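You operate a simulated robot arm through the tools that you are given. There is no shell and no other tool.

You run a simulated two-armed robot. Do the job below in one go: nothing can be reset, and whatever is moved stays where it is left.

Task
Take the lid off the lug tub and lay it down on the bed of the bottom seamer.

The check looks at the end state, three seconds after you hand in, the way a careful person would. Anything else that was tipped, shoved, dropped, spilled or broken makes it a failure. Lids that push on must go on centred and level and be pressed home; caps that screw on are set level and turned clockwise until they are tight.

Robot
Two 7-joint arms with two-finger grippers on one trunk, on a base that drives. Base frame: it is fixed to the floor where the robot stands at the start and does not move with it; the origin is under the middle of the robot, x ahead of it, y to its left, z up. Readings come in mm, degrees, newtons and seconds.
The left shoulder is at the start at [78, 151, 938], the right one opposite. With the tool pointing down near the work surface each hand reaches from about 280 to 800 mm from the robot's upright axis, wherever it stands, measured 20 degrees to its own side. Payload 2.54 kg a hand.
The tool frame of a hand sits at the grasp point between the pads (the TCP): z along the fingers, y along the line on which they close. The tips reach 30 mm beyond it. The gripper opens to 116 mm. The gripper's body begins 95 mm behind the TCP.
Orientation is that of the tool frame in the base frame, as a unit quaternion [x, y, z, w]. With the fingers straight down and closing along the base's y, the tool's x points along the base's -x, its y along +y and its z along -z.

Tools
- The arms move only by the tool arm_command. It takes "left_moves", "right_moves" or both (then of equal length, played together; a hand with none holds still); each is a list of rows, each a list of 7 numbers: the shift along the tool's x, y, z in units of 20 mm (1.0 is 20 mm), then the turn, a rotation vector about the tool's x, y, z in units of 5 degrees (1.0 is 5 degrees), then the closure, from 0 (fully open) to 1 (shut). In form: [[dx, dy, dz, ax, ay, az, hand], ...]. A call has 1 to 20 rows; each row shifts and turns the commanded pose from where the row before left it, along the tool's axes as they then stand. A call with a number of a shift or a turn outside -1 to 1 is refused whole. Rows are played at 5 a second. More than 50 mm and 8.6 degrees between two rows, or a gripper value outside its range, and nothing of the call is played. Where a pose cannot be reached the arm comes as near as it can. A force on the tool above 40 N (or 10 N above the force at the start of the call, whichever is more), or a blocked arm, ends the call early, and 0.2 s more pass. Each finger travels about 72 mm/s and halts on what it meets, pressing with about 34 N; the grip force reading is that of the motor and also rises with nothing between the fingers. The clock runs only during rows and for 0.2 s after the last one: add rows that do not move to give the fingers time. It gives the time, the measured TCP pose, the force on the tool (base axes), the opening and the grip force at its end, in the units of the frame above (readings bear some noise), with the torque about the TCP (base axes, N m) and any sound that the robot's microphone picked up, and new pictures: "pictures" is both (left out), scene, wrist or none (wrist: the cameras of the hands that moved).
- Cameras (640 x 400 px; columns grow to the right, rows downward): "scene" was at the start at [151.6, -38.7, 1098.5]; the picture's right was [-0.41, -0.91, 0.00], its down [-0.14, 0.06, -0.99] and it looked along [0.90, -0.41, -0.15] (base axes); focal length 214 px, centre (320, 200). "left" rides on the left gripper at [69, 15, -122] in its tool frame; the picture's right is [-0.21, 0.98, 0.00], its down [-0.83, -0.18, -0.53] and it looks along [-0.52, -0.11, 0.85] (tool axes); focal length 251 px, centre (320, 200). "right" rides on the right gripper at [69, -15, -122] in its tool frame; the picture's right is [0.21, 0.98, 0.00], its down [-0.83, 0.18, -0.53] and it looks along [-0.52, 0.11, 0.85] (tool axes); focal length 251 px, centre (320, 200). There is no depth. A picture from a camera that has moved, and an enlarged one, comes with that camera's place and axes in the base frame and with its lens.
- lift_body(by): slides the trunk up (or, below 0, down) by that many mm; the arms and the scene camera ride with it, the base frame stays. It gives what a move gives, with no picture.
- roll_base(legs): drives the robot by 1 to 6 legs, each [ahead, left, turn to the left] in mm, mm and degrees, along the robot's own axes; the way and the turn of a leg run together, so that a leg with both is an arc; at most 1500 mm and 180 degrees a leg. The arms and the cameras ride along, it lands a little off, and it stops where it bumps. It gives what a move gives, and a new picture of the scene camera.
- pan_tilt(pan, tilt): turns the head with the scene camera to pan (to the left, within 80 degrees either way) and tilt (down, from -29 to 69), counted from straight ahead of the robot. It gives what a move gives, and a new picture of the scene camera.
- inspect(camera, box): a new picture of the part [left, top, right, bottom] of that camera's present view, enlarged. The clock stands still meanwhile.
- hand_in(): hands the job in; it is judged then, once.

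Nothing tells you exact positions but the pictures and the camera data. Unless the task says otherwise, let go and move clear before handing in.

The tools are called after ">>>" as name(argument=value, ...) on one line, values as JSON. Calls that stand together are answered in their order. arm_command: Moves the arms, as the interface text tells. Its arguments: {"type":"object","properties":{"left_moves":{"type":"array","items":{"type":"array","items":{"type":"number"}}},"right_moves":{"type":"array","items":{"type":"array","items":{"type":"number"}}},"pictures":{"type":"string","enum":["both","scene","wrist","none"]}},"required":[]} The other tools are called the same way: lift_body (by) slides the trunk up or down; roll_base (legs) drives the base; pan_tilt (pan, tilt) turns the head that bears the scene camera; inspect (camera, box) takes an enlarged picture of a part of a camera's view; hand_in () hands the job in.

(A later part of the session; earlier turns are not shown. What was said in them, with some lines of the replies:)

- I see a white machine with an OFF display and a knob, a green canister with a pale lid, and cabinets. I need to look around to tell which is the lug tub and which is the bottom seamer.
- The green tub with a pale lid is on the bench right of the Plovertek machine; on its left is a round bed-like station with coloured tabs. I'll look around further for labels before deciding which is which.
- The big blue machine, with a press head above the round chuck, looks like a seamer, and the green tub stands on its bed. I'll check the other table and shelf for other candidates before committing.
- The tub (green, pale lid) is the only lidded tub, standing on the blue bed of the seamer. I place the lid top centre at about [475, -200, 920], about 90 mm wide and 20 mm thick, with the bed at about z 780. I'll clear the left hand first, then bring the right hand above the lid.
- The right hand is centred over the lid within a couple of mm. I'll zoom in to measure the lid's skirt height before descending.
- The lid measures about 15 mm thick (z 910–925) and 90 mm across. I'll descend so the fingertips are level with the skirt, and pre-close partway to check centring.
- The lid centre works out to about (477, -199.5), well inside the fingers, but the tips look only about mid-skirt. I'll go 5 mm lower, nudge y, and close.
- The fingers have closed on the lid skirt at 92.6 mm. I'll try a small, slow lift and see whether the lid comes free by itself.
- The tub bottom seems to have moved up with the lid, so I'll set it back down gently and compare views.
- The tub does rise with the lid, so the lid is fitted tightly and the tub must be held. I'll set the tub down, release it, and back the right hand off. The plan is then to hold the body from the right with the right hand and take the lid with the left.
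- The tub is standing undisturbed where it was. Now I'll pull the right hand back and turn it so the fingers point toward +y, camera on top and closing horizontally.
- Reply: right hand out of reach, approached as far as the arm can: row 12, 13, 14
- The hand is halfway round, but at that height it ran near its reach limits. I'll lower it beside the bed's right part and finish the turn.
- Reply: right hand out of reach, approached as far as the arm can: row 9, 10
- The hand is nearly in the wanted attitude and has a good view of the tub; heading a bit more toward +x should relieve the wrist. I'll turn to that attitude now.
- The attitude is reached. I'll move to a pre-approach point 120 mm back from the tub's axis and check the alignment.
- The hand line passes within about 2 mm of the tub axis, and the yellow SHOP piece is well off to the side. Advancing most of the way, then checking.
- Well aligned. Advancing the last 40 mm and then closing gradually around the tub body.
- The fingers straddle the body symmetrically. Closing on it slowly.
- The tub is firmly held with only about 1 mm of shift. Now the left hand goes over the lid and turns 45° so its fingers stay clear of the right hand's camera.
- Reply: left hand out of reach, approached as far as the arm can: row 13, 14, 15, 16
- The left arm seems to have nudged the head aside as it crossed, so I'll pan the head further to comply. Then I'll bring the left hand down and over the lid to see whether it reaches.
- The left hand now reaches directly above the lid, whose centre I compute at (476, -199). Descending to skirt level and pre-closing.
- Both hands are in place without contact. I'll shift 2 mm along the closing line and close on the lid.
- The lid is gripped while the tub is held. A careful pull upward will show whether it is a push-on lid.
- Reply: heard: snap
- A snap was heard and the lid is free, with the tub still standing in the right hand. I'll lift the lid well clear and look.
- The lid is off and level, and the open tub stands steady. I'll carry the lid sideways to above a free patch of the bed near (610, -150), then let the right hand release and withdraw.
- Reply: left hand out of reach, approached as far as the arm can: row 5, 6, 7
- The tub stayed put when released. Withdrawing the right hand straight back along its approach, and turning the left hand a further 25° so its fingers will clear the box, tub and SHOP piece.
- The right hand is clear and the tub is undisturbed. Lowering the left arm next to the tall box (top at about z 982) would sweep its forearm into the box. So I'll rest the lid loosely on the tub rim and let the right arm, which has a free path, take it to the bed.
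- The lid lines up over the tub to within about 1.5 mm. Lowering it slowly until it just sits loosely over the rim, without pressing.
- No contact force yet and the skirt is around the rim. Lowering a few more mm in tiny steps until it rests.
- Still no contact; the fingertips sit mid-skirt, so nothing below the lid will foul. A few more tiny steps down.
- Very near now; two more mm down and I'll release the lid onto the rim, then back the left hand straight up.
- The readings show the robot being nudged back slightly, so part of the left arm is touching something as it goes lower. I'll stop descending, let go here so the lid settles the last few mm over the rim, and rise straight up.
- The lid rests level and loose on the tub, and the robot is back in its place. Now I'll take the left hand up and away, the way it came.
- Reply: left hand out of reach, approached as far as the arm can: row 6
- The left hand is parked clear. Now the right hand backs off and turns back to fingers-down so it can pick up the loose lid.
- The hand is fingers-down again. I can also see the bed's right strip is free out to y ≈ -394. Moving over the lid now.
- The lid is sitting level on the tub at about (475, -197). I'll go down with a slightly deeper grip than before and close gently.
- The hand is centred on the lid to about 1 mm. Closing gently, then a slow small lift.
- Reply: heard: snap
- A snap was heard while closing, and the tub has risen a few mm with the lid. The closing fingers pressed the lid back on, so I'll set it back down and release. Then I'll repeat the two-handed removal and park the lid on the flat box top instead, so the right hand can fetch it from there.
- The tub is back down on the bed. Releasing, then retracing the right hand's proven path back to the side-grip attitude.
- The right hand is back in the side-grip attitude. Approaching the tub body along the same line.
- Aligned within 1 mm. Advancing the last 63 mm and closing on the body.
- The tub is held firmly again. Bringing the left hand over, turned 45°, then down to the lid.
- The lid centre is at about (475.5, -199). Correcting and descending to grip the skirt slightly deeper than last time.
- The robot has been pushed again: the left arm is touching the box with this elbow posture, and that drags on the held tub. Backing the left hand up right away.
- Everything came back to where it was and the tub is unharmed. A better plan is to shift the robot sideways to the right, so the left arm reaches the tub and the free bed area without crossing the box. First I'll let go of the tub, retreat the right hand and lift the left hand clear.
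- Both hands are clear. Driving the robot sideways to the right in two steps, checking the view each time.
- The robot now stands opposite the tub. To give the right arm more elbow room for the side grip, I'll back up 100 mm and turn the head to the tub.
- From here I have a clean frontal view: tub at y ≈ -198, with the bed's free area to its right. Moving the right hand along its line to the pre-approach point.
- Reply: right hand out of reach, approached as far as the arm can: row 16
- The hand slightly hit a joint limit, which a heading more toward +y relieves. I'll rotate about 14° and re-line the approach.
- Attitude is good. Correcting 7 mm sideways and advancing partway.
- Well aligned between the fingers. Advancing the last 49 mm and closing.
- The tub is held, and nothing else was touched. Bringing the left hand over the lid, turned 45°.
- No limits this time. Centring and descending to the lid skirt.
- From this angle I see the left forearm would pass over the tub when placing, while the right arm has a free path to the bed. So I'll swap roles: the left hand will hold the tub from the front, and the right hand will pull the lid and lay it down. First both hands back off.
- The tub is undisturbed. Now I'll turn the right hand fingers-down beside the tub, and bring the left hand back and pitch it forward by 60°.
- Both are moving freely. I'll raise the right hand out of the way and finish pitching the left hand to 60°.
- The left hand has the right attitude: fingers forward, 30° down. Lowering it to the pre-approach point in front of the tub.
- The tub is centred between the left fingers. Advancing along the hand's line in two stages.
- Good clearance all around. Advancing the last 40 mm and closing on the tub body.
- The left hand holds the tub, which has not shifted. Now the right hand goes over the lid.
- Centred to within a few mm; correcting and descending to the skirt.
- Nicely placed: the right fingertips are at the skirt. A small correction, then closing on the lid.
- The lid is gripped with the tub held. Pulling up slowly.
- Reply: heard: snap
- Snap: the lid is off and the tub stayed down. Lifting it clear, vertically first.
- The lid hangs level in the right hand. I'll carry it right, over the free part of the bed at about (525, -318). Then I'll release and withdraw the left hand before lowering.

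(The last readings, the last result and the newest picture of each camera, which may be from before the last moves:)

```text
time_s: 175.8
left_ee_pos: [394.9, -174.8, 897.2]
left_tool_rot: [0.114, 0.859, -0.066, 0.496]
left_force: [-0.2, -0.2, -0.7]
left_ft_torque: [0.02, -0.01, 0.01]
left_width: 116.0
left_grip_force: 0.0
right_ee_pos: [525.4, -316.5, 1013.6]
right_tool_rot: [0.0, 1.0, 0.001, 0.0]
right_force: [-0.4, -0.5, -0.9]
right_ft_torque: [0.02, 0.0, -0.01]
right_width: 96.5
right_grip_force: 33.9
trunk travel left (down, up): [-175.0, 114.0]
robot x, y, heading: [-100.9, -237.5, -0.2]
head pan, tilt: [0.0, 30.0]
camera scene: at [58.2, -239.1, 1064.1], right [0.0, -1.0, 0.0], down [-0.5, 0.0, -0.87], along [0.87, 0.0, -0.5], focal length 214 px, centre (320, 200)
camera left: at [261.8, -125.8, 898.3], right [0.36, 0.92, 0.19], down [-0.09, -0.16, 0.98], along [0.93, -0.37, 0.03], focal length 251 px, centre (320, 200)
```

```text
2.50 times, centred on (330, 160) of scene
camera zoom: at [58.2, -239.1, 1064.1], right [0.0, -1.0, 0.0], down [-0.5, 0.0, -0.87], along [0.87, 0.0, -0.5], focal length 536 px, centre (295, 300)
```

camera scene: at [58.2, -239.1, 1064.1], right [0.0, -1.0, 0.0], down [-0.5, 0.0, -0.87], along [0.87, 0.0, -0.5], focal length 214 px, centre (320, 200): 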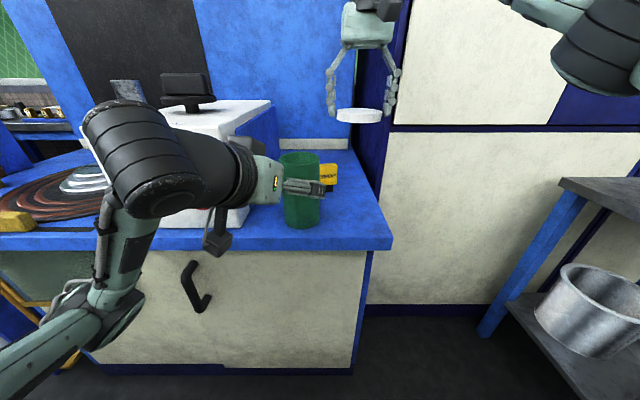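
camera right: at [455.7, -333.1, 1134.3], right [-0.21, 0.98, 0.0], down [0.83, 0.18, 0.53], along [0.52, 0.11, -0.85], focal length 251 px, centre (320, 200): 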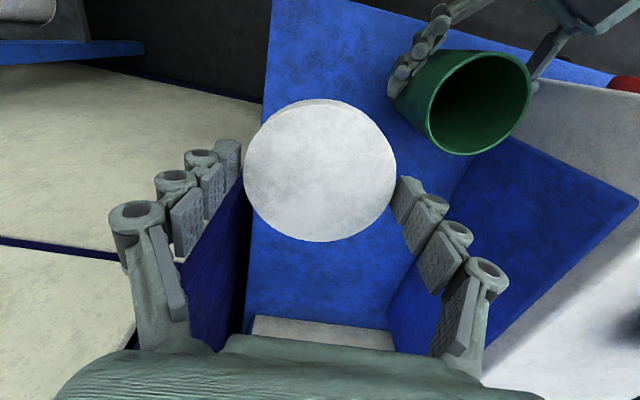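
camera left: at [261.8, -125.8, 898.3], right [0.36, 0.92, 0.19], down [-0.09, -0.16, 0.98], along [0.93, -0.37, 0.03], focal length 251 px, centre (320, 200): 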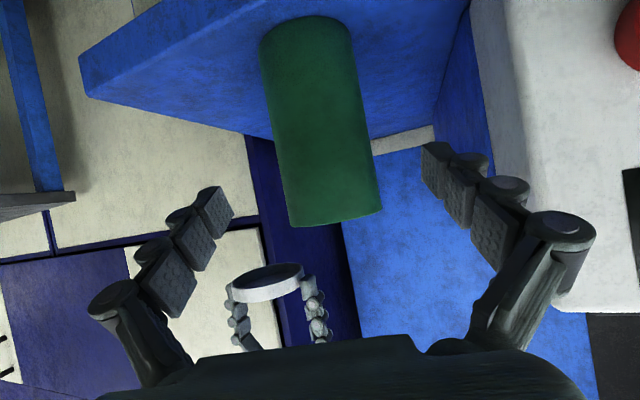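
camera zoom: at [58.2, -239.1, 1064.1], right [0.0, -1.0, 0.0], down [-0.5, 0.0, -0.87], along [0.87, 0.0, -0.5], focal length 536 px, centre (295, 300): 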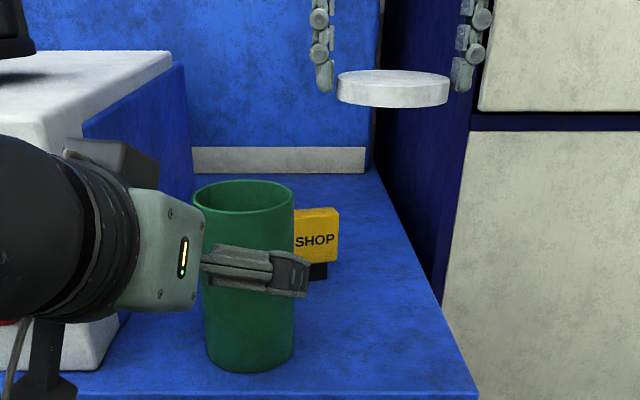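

The tub stands undisturbed and open. The left hand is clear; lowering the lid quickly at first, then slowly for the last part.

>>> arm_command(right_moves=[[0, 0, 1, 0, 0, 0, 0.45], [0, 0, 1, 0, 0, 0, 0.45], [0, 0, 1, 0, 0, 0, 0.45], [0, 0, 1, 0, 0, 0, 0.45], [0, 0, 1, 0, 0, 0, 0.45], [0, 0, 1, 0, 0, 0, 0.45], [0, 0, 1, 0, 0, 0, 0.45], [0, 0, 0.9, 0, 0, 0, 0.45], [0, 0, 0.6, 0, 0, 0, 0.45], [0, 0, 0, 0, 0, 0, 0.45]], left_moves=[[0, 0, -0.5, 0, 0, 0, 0], [0, 0, -0.5, 0, 0, 0, 0], [0, 0, -0.5, 0, 0, 0, 0], [0, 0, 0, 0, 0, 0, 0], [0, 0, 0, 0, 0, 0, 0], [0, 0, 0, 0, 0, 0, 0], [0, 0, 0, 0, 0, 0, 0], [0, 0, 0, 0, 0, 0, 0], [0, 0, 0, 0, 0, 0, 0], [0, 0, 0, 0, 0, 0, 0]])

>>> inspect(camera="scene", box=[260, 130, 420, 250])

```text
time_s: 177.9
left_ee_pos: [385.1, -176.6, 918.8]
left_tool_rot: [0.113, 0.859, -0.065, 0.495]
left_force: [-0.9, 0.0, -0.3]
left_ft_torque: [0.02, 0.0, 0.04]
left_width: 116.1
left_grip_force: 0.0
left hand out of reach, approached as far as the arm can: row 1, 2, 3
right_ee_pos: [525.8, -319.2, 843.3]
right_tool_rot: [0.001, 1.0, 0.001, 0.0]
right_force: [0.6, -0.6, -0.6]
right_ft_torque: [0.01, 0.0, -0.01]
right_width: 96.2
right_grip_force: 34.3
trunk travel left (down, up): [-175.0, 114.0]
robot x, y, heading: [-101.9, -238.7, -0.0]
head pan, tilt: [0.0, 30.0]
camera scene: at [58.2, -239.1, 1064.1], right [0.0, -1.0, 0.0], down [-0.5, 0.0, -0.87], along [0.87, 0.0, -0.5], focal length 214 px, centre (320, 200)
camera right: at [455.6, -332.3, 963.9], right [-0.21, 0.98, 0.0], down [0.83, 0.18, 0.53], along [0.52, 0.11, -0.85], focal length 251 px, centre (320, 200)
camera left: at [252.1, -127.0, 919.6], right [0.36, 0.92, 0.19], down [-0.09, -0.16, 0.98], along [0.93, -0.37, 0.03], focal length 251 px, centre (320, 200)
```

scene: 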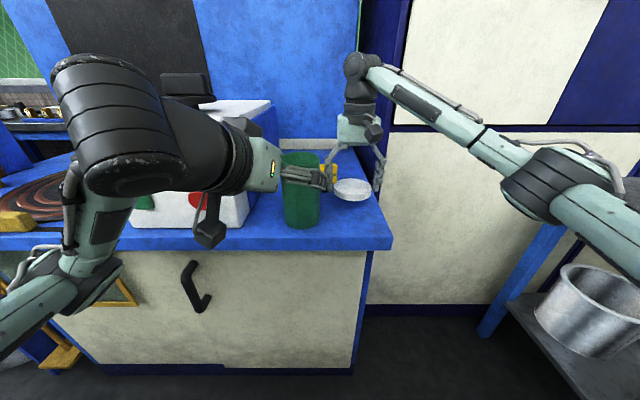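
right: 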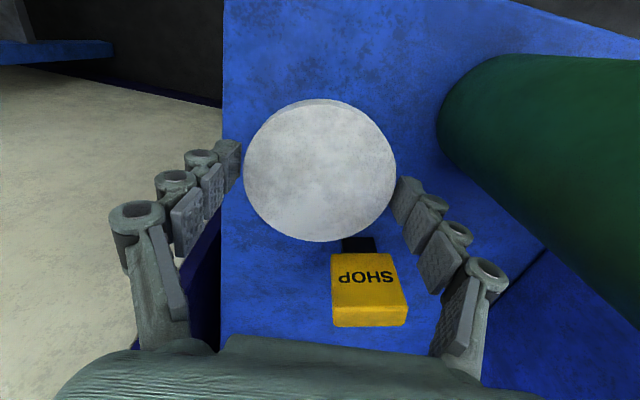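
left: 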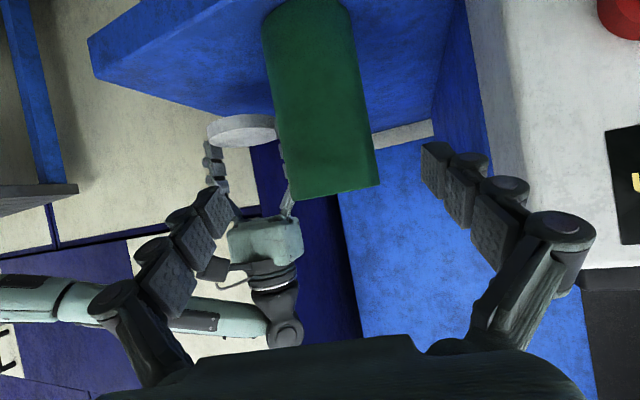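

```text
3.33 times, centred on (340, 190) of scene
camera zoom: at [58.2, -239.1, 1064.1], right [0.0, -1.0, 0.0], down [-0.5, 0.0, -0.87], along [0.87, 0.0, -0.5], focal length 715 px, centre (253, 233)
```

zoom: 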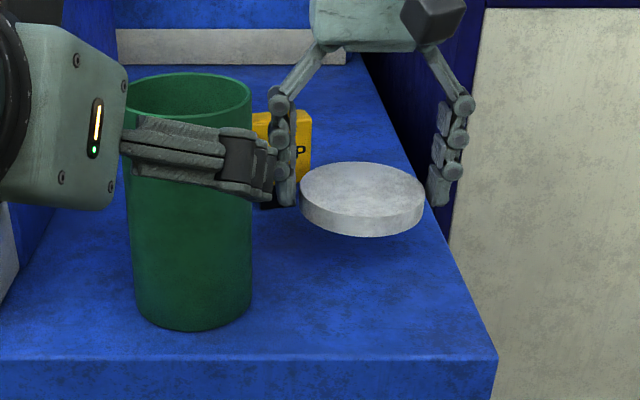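

The lid is about 45 mm above the bed, clear of the tub, the SHOP piece and the bed edges. Lowering slowly toward contact.

>>> arm_command(right_moves=[[0, 0, 0.5, 0, 0, 0, 0.45], [0, 0, 0.5, 0, 0, 0, 0.45], [0, 0, 0.4, 0, 0, 0, 0.45], [0, 0, 0.15, 0, 0, 0, 0.45], [0, 0, 0.1, 0, 0, 0, 0.45], [0, 0, 0, 0, 0, 0, 0.45]], pictures="none")

>>> inspect(camera="scene", box=[300, 160, 400, 230])

```text
time_s: 179.3
left_ee_pos: [385.5, -177.9, 918.1]
left_tool_rot: [0.113, 0.859, -0.065, 0.494]
left_force: [-0.6, 0.0, 0.3]
left_ft_torque: [-0.05, 0.0, -0.03]
left_width: 116.0
left_grip_force: 0.0
right_ee_pos: [524.2, -317.0, 810.7]
right_tool_rot: [0.0, 1.0, 0.0, 0.0]
right_force: [0.4, -0.7, 0.1]
right_ft_torque: [0.0, 0.0, -0.01]
right_width: 96.2
right_grip_force: 34.6
trunk travel left (down, up): [-175.0, 114.0]
robot x, y, heading: [-98.4, -238.8, 0.2]
head pan, tilt: [0.0, 30.0]
```

```text
5.71 times, centred on (350, 195) of scene
camera zoom: at [58.2, -239.1, 1064.1], right [0.0, -1.0, 0.0], down [-0.5, 0.0, -0.87], along [0.87, 0.0, -0.5], focal length 1226 px, centre (149, 229)
```

zoom: 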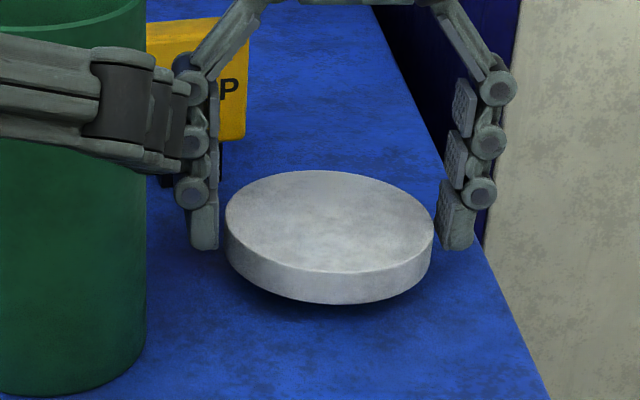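

Close above the surface now; easing down a millimetre or two at a time until contact.

>>> arm_command(right_moves=[[0, 0, 0.08, 0, 0, 0, 0.45], [0, 0, 0.08, 0, 0, 0, 0.45], [0, 0, 0.08, 0, 0, 0, 0.45], [0, 0, 0, 0, 0, 0, 0.45]], pictures="none")

>>> inspect(camera="scene", box=[300, 160, 400, 230])

```text
time_s: 180.3
left_ee_pos: [384.6, -176.3, 919.4]
left_tool_rot: [0.114, 0.859, -0.066, 0.494]
left_force: [0.6, -0.1, -0.8]
left_ft_torque: [0.02, -0.02, 0.01]
left_width: 115.7
left_grip_force: 0.0
right_ee_pos: [525.0, -317.6, 806.0]
right_tool_rot: [0.0, 1.0, 0.001, 0.0]
right_force: [0.2, 0.2, -0.4]
right_ft_torque: [-0.01, 0.0, -0.01]
right_width: 96.2
right_grip_force: 33.9
trunk travel left (down, up): [-175.0, 114.0]
robot x, y, heading: [-103.3, -238.9, -0.1]
head pan, tilt: [0.0, 30.0]
```

```text
5.71 times, centred on (350, 195) of scene
camera zoom: at [58.2, -239.1, 1064.1], right [0.0, -1.0, 0.0], down [-0.5, 0.0, -0.87], along [0.87, 0.0, -0.5], focal length 1226 px, centre (149, 229)
```

zoom: 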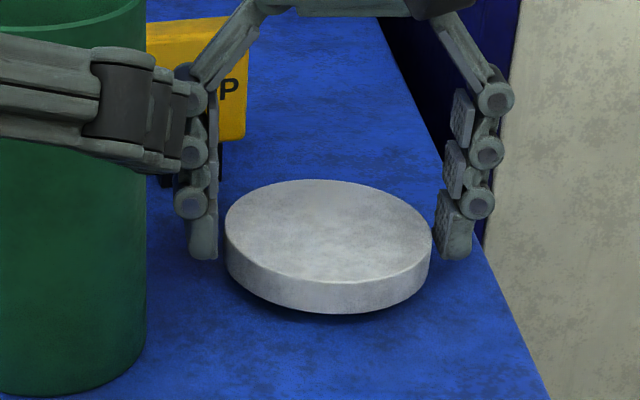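

Still a small gap and no force; continuing gently.

>>> arm_command(right_moves=[[0, 0, 0.07, 0, 0, 0, 0.45], [0, 0, 0.07, 0, 0, 0, 0.45], [0, 0, 0, 0, 0, 0, 0.45]], pictures="none")

>>> inspect(camera="scene", box=[300, 160, 400, 230])

```text
time_s: 181.2
left_ee_pos: [385.3, -177.1, 918.3]
left_tool_rot: [0.113, 0.859, -0.065, 0.494]
left_force: [0.5, -0.1, 0.4]
left_ft_torque: [-0.06, -0.02, -0.02]
left_width: 116.0
left_grip_force: 0.2
right_ee_pos: [525.2, -316.4, 803.1]
right_tool_rot: [0.001, 1.0, 0.001, 0.001]
right_force: [0.3, -1.0, -0.4]
right_ft_torque: [0.01, -0.04, 0.0]
right_width: 96.3
right_grip_force: 33.9
trunk travel left (down, up): [-175.0, 114.0]
robot x, y, heading: [-101.2, -242.3, 0.2]
head pan, tilt: [0.0, 30.0]
```

```text
5.71 times, centred on (350, 195) of scene
camera zoom: at [58.2, -239.1, 1064.1], right [0.0, -1.0, 0.0], down [-0.5, 0.0, -0.87], along [0.87, 0.0, -0.5], focal length 1226 px, centre (149, 229)
```

zoom: 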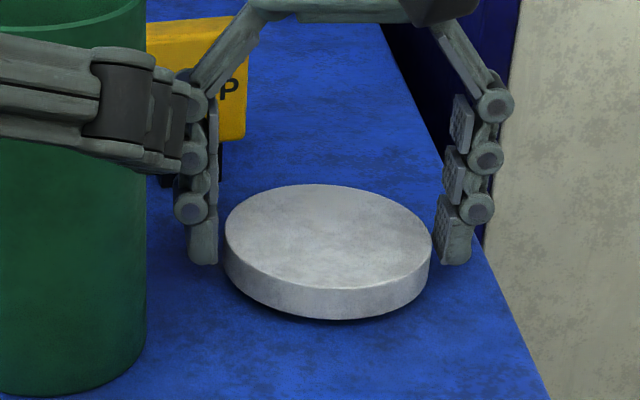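

>>> arm_command(right_moves=[[0, 0, 0.06, 0, 0, 0, 0.45], [0, 0, 0.06, 0, 0, 0, 0.45], [0, 0, 0, 0, 0, 0, 0.45]], pictures="none")

>>> inspect(camera="scene", box=[300, 160, 400, 230])

```text
time_s: 181.9
left_ee_pos: [384.9, -176.9, 919.0]
left_tool_rot: [0.113, 0.859, -0.065, 0.494]
left_force: [-0.2, 0.8, -0.2]
left_ft_torque: [0.02, -0.01, -0.04]
left_width: 116.0
left_grip_force: 0.1
right_ee_pos: [524.0, -316.6, 801.1]
right_tool_rot: [0.0, 1.0, 0.001, 0.0]
right_force: [0.3, -0.7, 0.3]
right_ft_torque: [-0.04, 0.0, 0.0]
right_width: 96.3
right_grip_force: 34.2
trunk travel left (down, up): [-175.0, 114.0]
robot x, y, heading: [-100.1, -238.3, 0.2]
head pan, tilt: [0.0, 30.0]
```

```text
5.71 times, centred on (350, 195) of scene
camera zoom: at [58.2, -239.1, 1064.1], right [0.0, -1.0, 0.0], down [-0.5, 0.0, -0.87], along [0.87, 0.0, -0.5], focal length 1226 px, centre (149, 229)
```

zoom: 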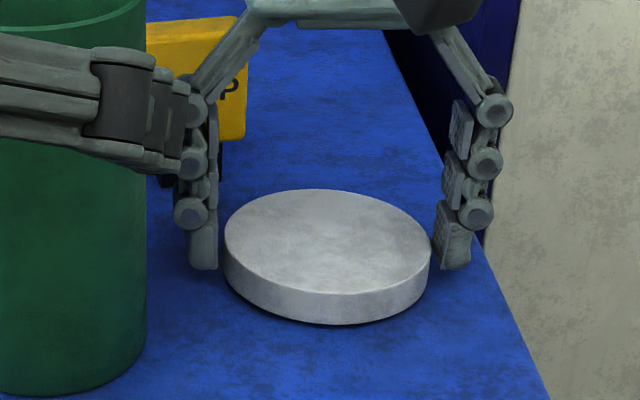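

>>> arm_command(right_moves=[[0, 0, 0.05, 0, 0, 0, 0.45], [0, 0, 0.05, 0, 0, 0, 0.45], [0, 0, 0.05, 0, 0, 0, 0.45], [0, 0, 0, 0, 0, 0, 0.45]], pictures="none")

>>> inspect(camera="scene", box=[300, 160, 400, 230])

```text
time_s: 182.9
left_ee_pos: [384.2, -176.1, 919.1]
left_tool_rot: [0.113, 0.86, -0.065, 0.493]
left_force: [0.1, -0.1, -0.6]
left_ft_torque: [-0.01, 0.02, 0.02]
left_width: 116.1
left_grip_force: 0.1
right_ee_pos: [524.1, -318.4, 797.5]
right_tool_rot: [0.001, 1.0, 0.001, 0.0]
right_force: [-0.2, 0.5, -0.3]
right_ft_torque: [0.01, 0.03, 0.02]
right_width: 96.3
right_grip_force: 34.0
trunk travel left (down, up): [-175.0, 114.0]
robot x, y, heading: [-96.0, -241.0, -0.1]
head pan, tilt: [0.0, 30.0]
```

```text
5.71 times, centred on (350, 195) of scene
camera zoom: at [58.2, -239.1, 1064.1], right [0.0, -1.0, 0.0], down [-0.5, 0.0, -0.87], along [0.87, 0.0, -0.5], focal length 1226 px, centre (149, 229)
```

zoom: 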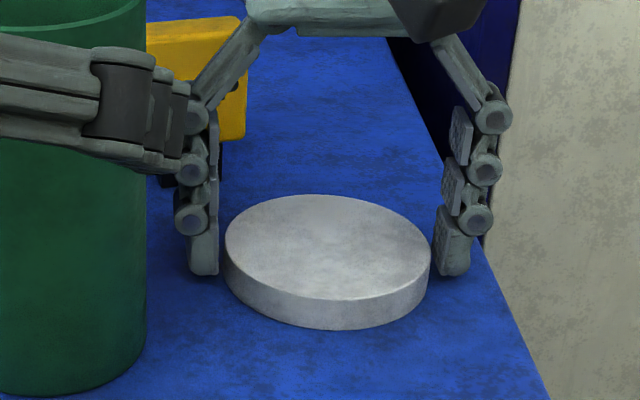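

>>> arm_command(right_moves=[[0, 0, 0.05, 0, 0, 0, 0.45], [0, 0, 0.05, 0, 0, 0, 0.45], [0, 0, 0, 0, 0, 0, 0.45]], pictures="wrist")

>>> inspect(camera="scene", box=[300, 160, 400, 230])

```text
time_s: 183.8
left_ee_pos: [383.5, -176.4, 919.5]
left_tool_rot: [0.113, 0.859, -0.065, 0.495]
left_force: [0.0, 0.0, -0.3]
left_ft_torque: [-0.03, -0.02, -0.02]
left_width: 116.0
left_grip_force: 0.0
right_ee_pos: [525.2, -317.6, 797.2]
right_tool_rot: [0.001, 1.0, 0.001, 0.002]
right_force: [2.2, -0.6, 11.7]
right_ft_torque: [-0.51, 0.16, 0.1]
right_width: 96.4
right_grip_force: 33.7
trunk travel left (down, up): [-175.0, 114.0]
robot x, y, heading: [-99.3, -236.8, -0.3]
head pan, tilt: [0.0, 30.0]
camera right: at [454.4, -332.2, 917.8], right [-0.21, 0.98, 0.0], down [0.82, 0.18, 0.54], along [0.52, 0.11, -0.84], focal length 251 px, centre (320, 200)
```

right: 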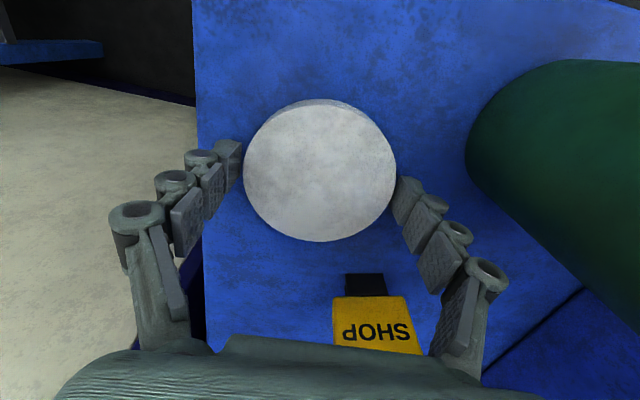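

```text
5.71 times, centred on (350, 195) of scene
camera zoom: at [57.5, -239.0, 1064.4], right [0.0, -1.0, 0.0], down [-0.5, 0.0, -0.87], along [0.87, 0.0, -0.5], focal length 1226 px, centre (149, 229)
```

zoom: 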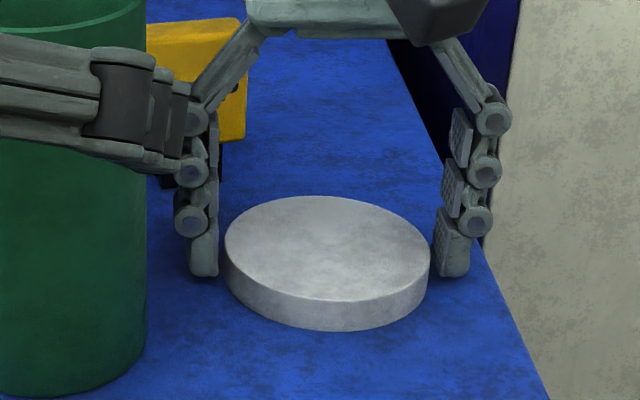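

The lid is in contact with the bed (about 12 N). Easing off slightly, opening the fingers, and lifting straight up.

>>> arm_command(right_moves=[[0, 0, -0.04, 0, 0, 0, 0.45], [0, 0, 0, 0, 0, 0, 0.3], [0, 0, 0, 0, 0, 0, 0.2], [0, 0, 0, 0, 0, 0, 0.14], [0, 0, 0, 0, 0, 0, 0.1], [0, 0, 0, 0, 0, 0, 0.06], [0, 0, 0, 0, 0, 0, 0.06], [0, 0, -0.3, 0, 0, 0, 0.06], [0, 0, -0.6, 0, 0, 0, 0.06], [0, 0, -1, 0, 0, 0, 0.06], [0, 0, -1, 0, 0, 0, 0.06], [0, 0, -1, 0, 0, 0, 0.06], [0, 0, -1, 0, 0, 0, 0.06], [0, 0, -1, 0, 0, 0, 0.06], [0, 0, -1, 0, 0, 0, 0.06], [0, 0, -1, 0, 0, 0, 0.06], [0, 0, -1, 0, 0, 0, 0.06], [0, 0, 0, 0, 0, 0, 0.06]])

>>> inspect(camera="scene", box=[240, 120, 420, 250])

```text
time_s: 187.6
left_ee_pos: [383.9, -176.1, 918.0]
left_tool_rot: [0.113, 0.86, -0.065, 0.494]
left_force: [-0.5, 0.7, 0.1]
left_ft_torque: [-0.02, 0.01, 0.03]
left_width: 116.0
left_grip_force: 0.0
right_ee_pos: [525.0, -317.4, 976.2]
right_tool_rot: [0.001, 1.0, 0.001, 0.0]
right_force: [0.2, 0.3, 0.1]
right_ft_torque: [0.01, 0.02, 0.01]
right_width: 109.0
right_grip_force: 0.0
trunk travel left (down, up): [-175.0, 114.0]
robot x, y, heading: [-96.7, -240.1, -0.0]
head pan, tilt: [0.0, 30.0]
camera scene: at [58.2, -239.1, 1064.1], right [0.0, -1.0, 0.0], down [-0.5, 0.0, -0.87], along [0.87, 0.0, -0.5], focal length 214 px, centre (320, 200)
camera right: at [455.5, -332.0, 1095.6], right [-0.21, 0.98, 0.0], down [0.83, 0.18, 0.53], along [0.52, 0.12, -0.85], focal length 251 px, centre (320, 200)
```

scene: 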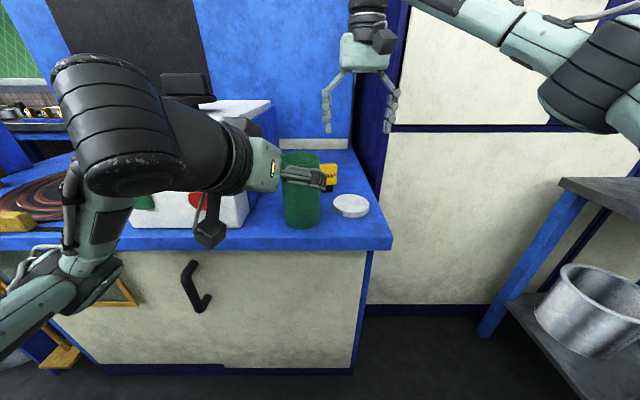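
right: 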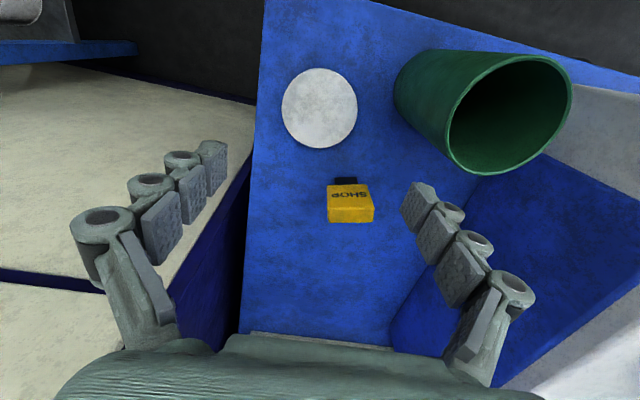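

```text
3.08 times, centred on (330, 185) of scene
camera zoom: at [58.2, -239.1, 1064.1], right [0.0, -1.0, 0.0], down [-0.5, 0.0, -0.87], along [0.87, 0.0, -0.5], focal length 660 px, centre (289, 246)
```

zoom: 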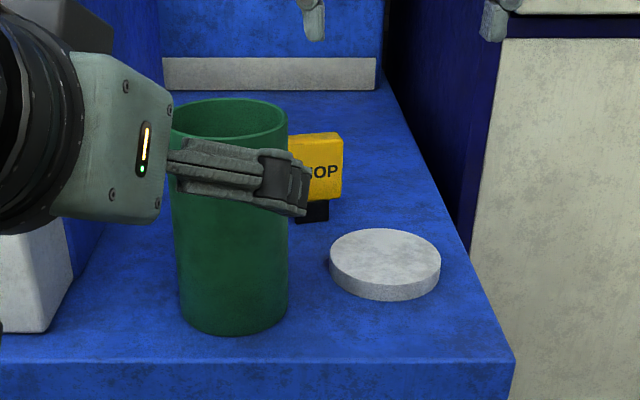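

The lid lies flat on the bed. Moving both hands well clear and taking a last look at everything.

>>> arm_command(left_moves=[[-0.866, 0, -0.5, 0, 0, 0, 0], [-0.866, 0, -0.5, 0, 0, 0, 0], [-0.866, 0, -0.5, 0, 0, 0, 0], [-0.866, 0, -0.5, 0, 0, 0, 0], [-0.866, 0, -0.5, 0, 0, 0, 0], [-0.866, 0, -0.5, 0, 0, 0, 0], [0, 0, 0, 0, 0, 0, 0]], right_moves=[[0, 0, -1, 0, 0, 0, 0], [0, 0, -1, 0, 0, 0, 0], [0, 0, -1, 0, 0, 0, 0], [0.5, -1, 0, 0, 0, 0, 0], [0.5, -1, 0, 0, 0, 0, 0], [0.5, -1, 0, 0, 0, 0, 0], [0, 0, 0, 0, 0, 0, 0]])

>>> roll_base(legs=[[-150, 0, 0]])

>>> inspect(camera="scene", box=[240, 120, 420, 250])

```text
time_s: 189.2
left_ee_pos: [384.8, -176.6, 1038.9]
left_tool_rot: [0.112, 0.859, -0.065, 0.496]
left_force: [-0.1, 0.2, -0.4]
left_ft_torque: [0.04, 0.01, -0.01]
left_width: 116.2
left_grip_force: 0.2
right_ee_pos: [494.8, -377.6, 1034.1]
right_tool_rot: [0.0, 1.0, 0.001, 0.0]
right_force: [0.5, -0.7, -0.4]
right_ft_torque: [0.03, 0.05, -0.02]
right_width: 116.1
right_grip_force: 0.1
trunk travel left (down, up): [-175.0, 114.0]
robot x, y, heading: [-101.2, -238.3, 0.0]
head pan, tilt: [0.0, 30.0]
camera scene: at [58.2, -239.1, 1064.1], right [0.0, -1.0, 0.0], down [-0.5, 0.0, -0.87], along [0.87, 0.0, -0.5], focal length 214 px, centre (320, 200)
camera right: at [425.4, -392.1, 1154.8], right [-0.21, 0.98, 0.0], down [0.83, 0.18, 0.53], along [0.52, 0.11, -0.85], focal length 251 px, centre (320, 200)
camera left: at [252.3, -126.4, 1039.5], right [0.36, 0.92, 0.19], down [-0.09, -0.16, 0.98], along [0.93, -0.37, 0.03], focal length 251 px, centre (320, 200)
```

scene: 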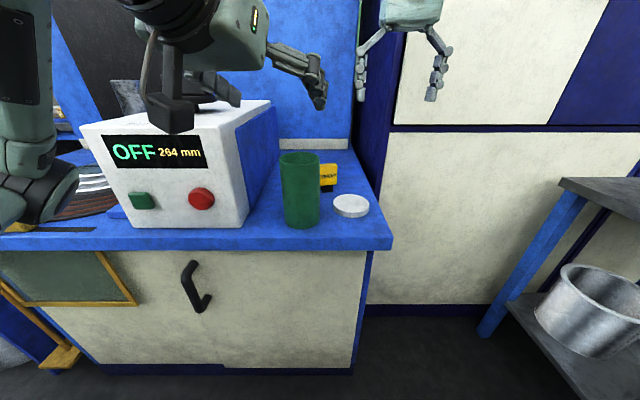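
right: 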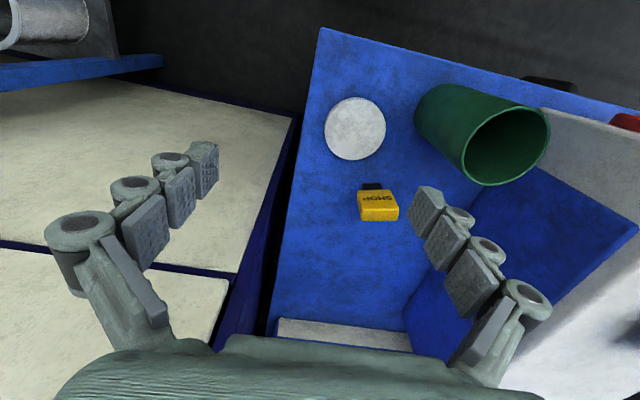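
left: 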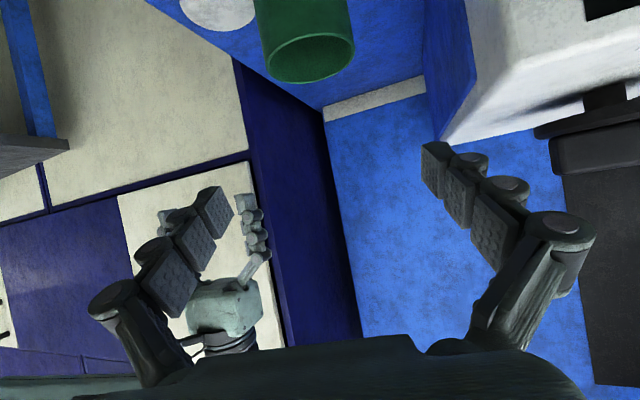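

```text
time_s: 190.5
left_ee_pos: [237.4, -177.4, 1038.1]
left_tool_rot: [0.114, 0.859, -0.066, 0.495]
left_force: [-0.7, 0.0, -0.3]
left_ft_torque: [0.01, -0.01, 0.01]
left_width: 116.0
left_grip_force: 0.0
right_ee_pos: [346.9, -378.4, 1033.7]
right_tool_rot: [0.001, 1.0, 0.001, 0.0]
right_force: [-0.8, 0.4, -1.3]
right_ft_torque: [0.03, -0.01, -0.01]
right_width: 116.0
right_grip_force: 0.0
trunk travel left (down, up): [-175.0, 114.0]
robot x, y, heading: [-249.0, -239.0, -0.1]
head pan, tilt: [0.0, 30.0]
camera scene: at [-90.2, -239.1, 1064.3], right [0.0, -1.0, 0.0], down [-0.5, 0.0, -0.87], along [0.87, 0.0, -0.5], focal length 214 px, centre (320, 200)
```

scene: 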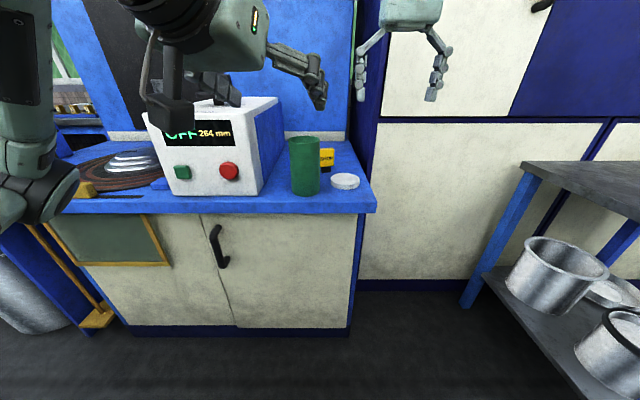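

```text
3.08 times, centred on (330, 185) of scene
camera zoom: at [-90.2, -239.1, 1064.3], right [0.0, -1.0, 0.0], down [-0.5, 0.0, -0.87], along [0.87, 0.0, -0.5], focal length 660 px, centre (289, 246)
```

zoom: 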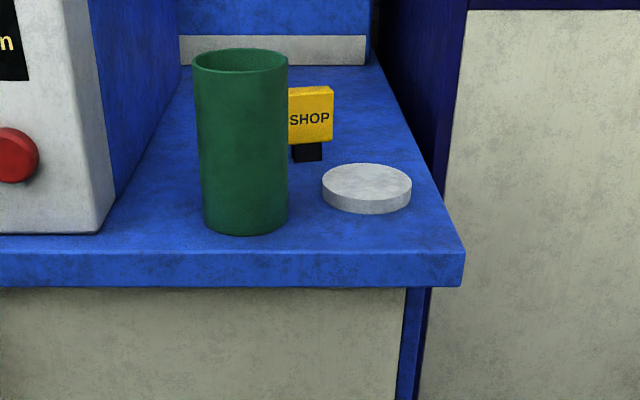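

The lid lies flat on the seamer's blue bed. The open tub stands upright beside it, the SHOP piece and machine look untouched, and both hands are empty and clear. Handing in.

>>> hand_in()

```text
The job is handed in.
```

The lid is off the lug tub and lying flat on the bed of the bottom seamer, to the right of the tub. I've handed the job in; no verdict came back with it.

- **What I took things to be:** nothing in the scene was labelled. I took the green tub with the pale push-on lid as the lug tub, and the blue surface it stands on as the seamer's bed.
- **How it went:** the lid was snapped on tightly, so one hand had to hold the tub while the other pulled. It came off on the first two-handed try. I then rested it on the rim to change hands and it snapped back on. I drove the robot to the right and back a little, pulled the lid off again and laid it down.
- **Contact along the way:** the left arm pressed on something twice, probably the white control box, and pushed the robot back a few millimetres. It sprang back both times. The tub was lifted a few millimetres twice and set back down, and it moved only slightly overall.
- **End state:** in the last pictures the open tub is upright, and the yellow SHOP piece and the control box look untouched. Both hands are empty and clear, and the robot is parked about 250 mm further back from the bench than it started.
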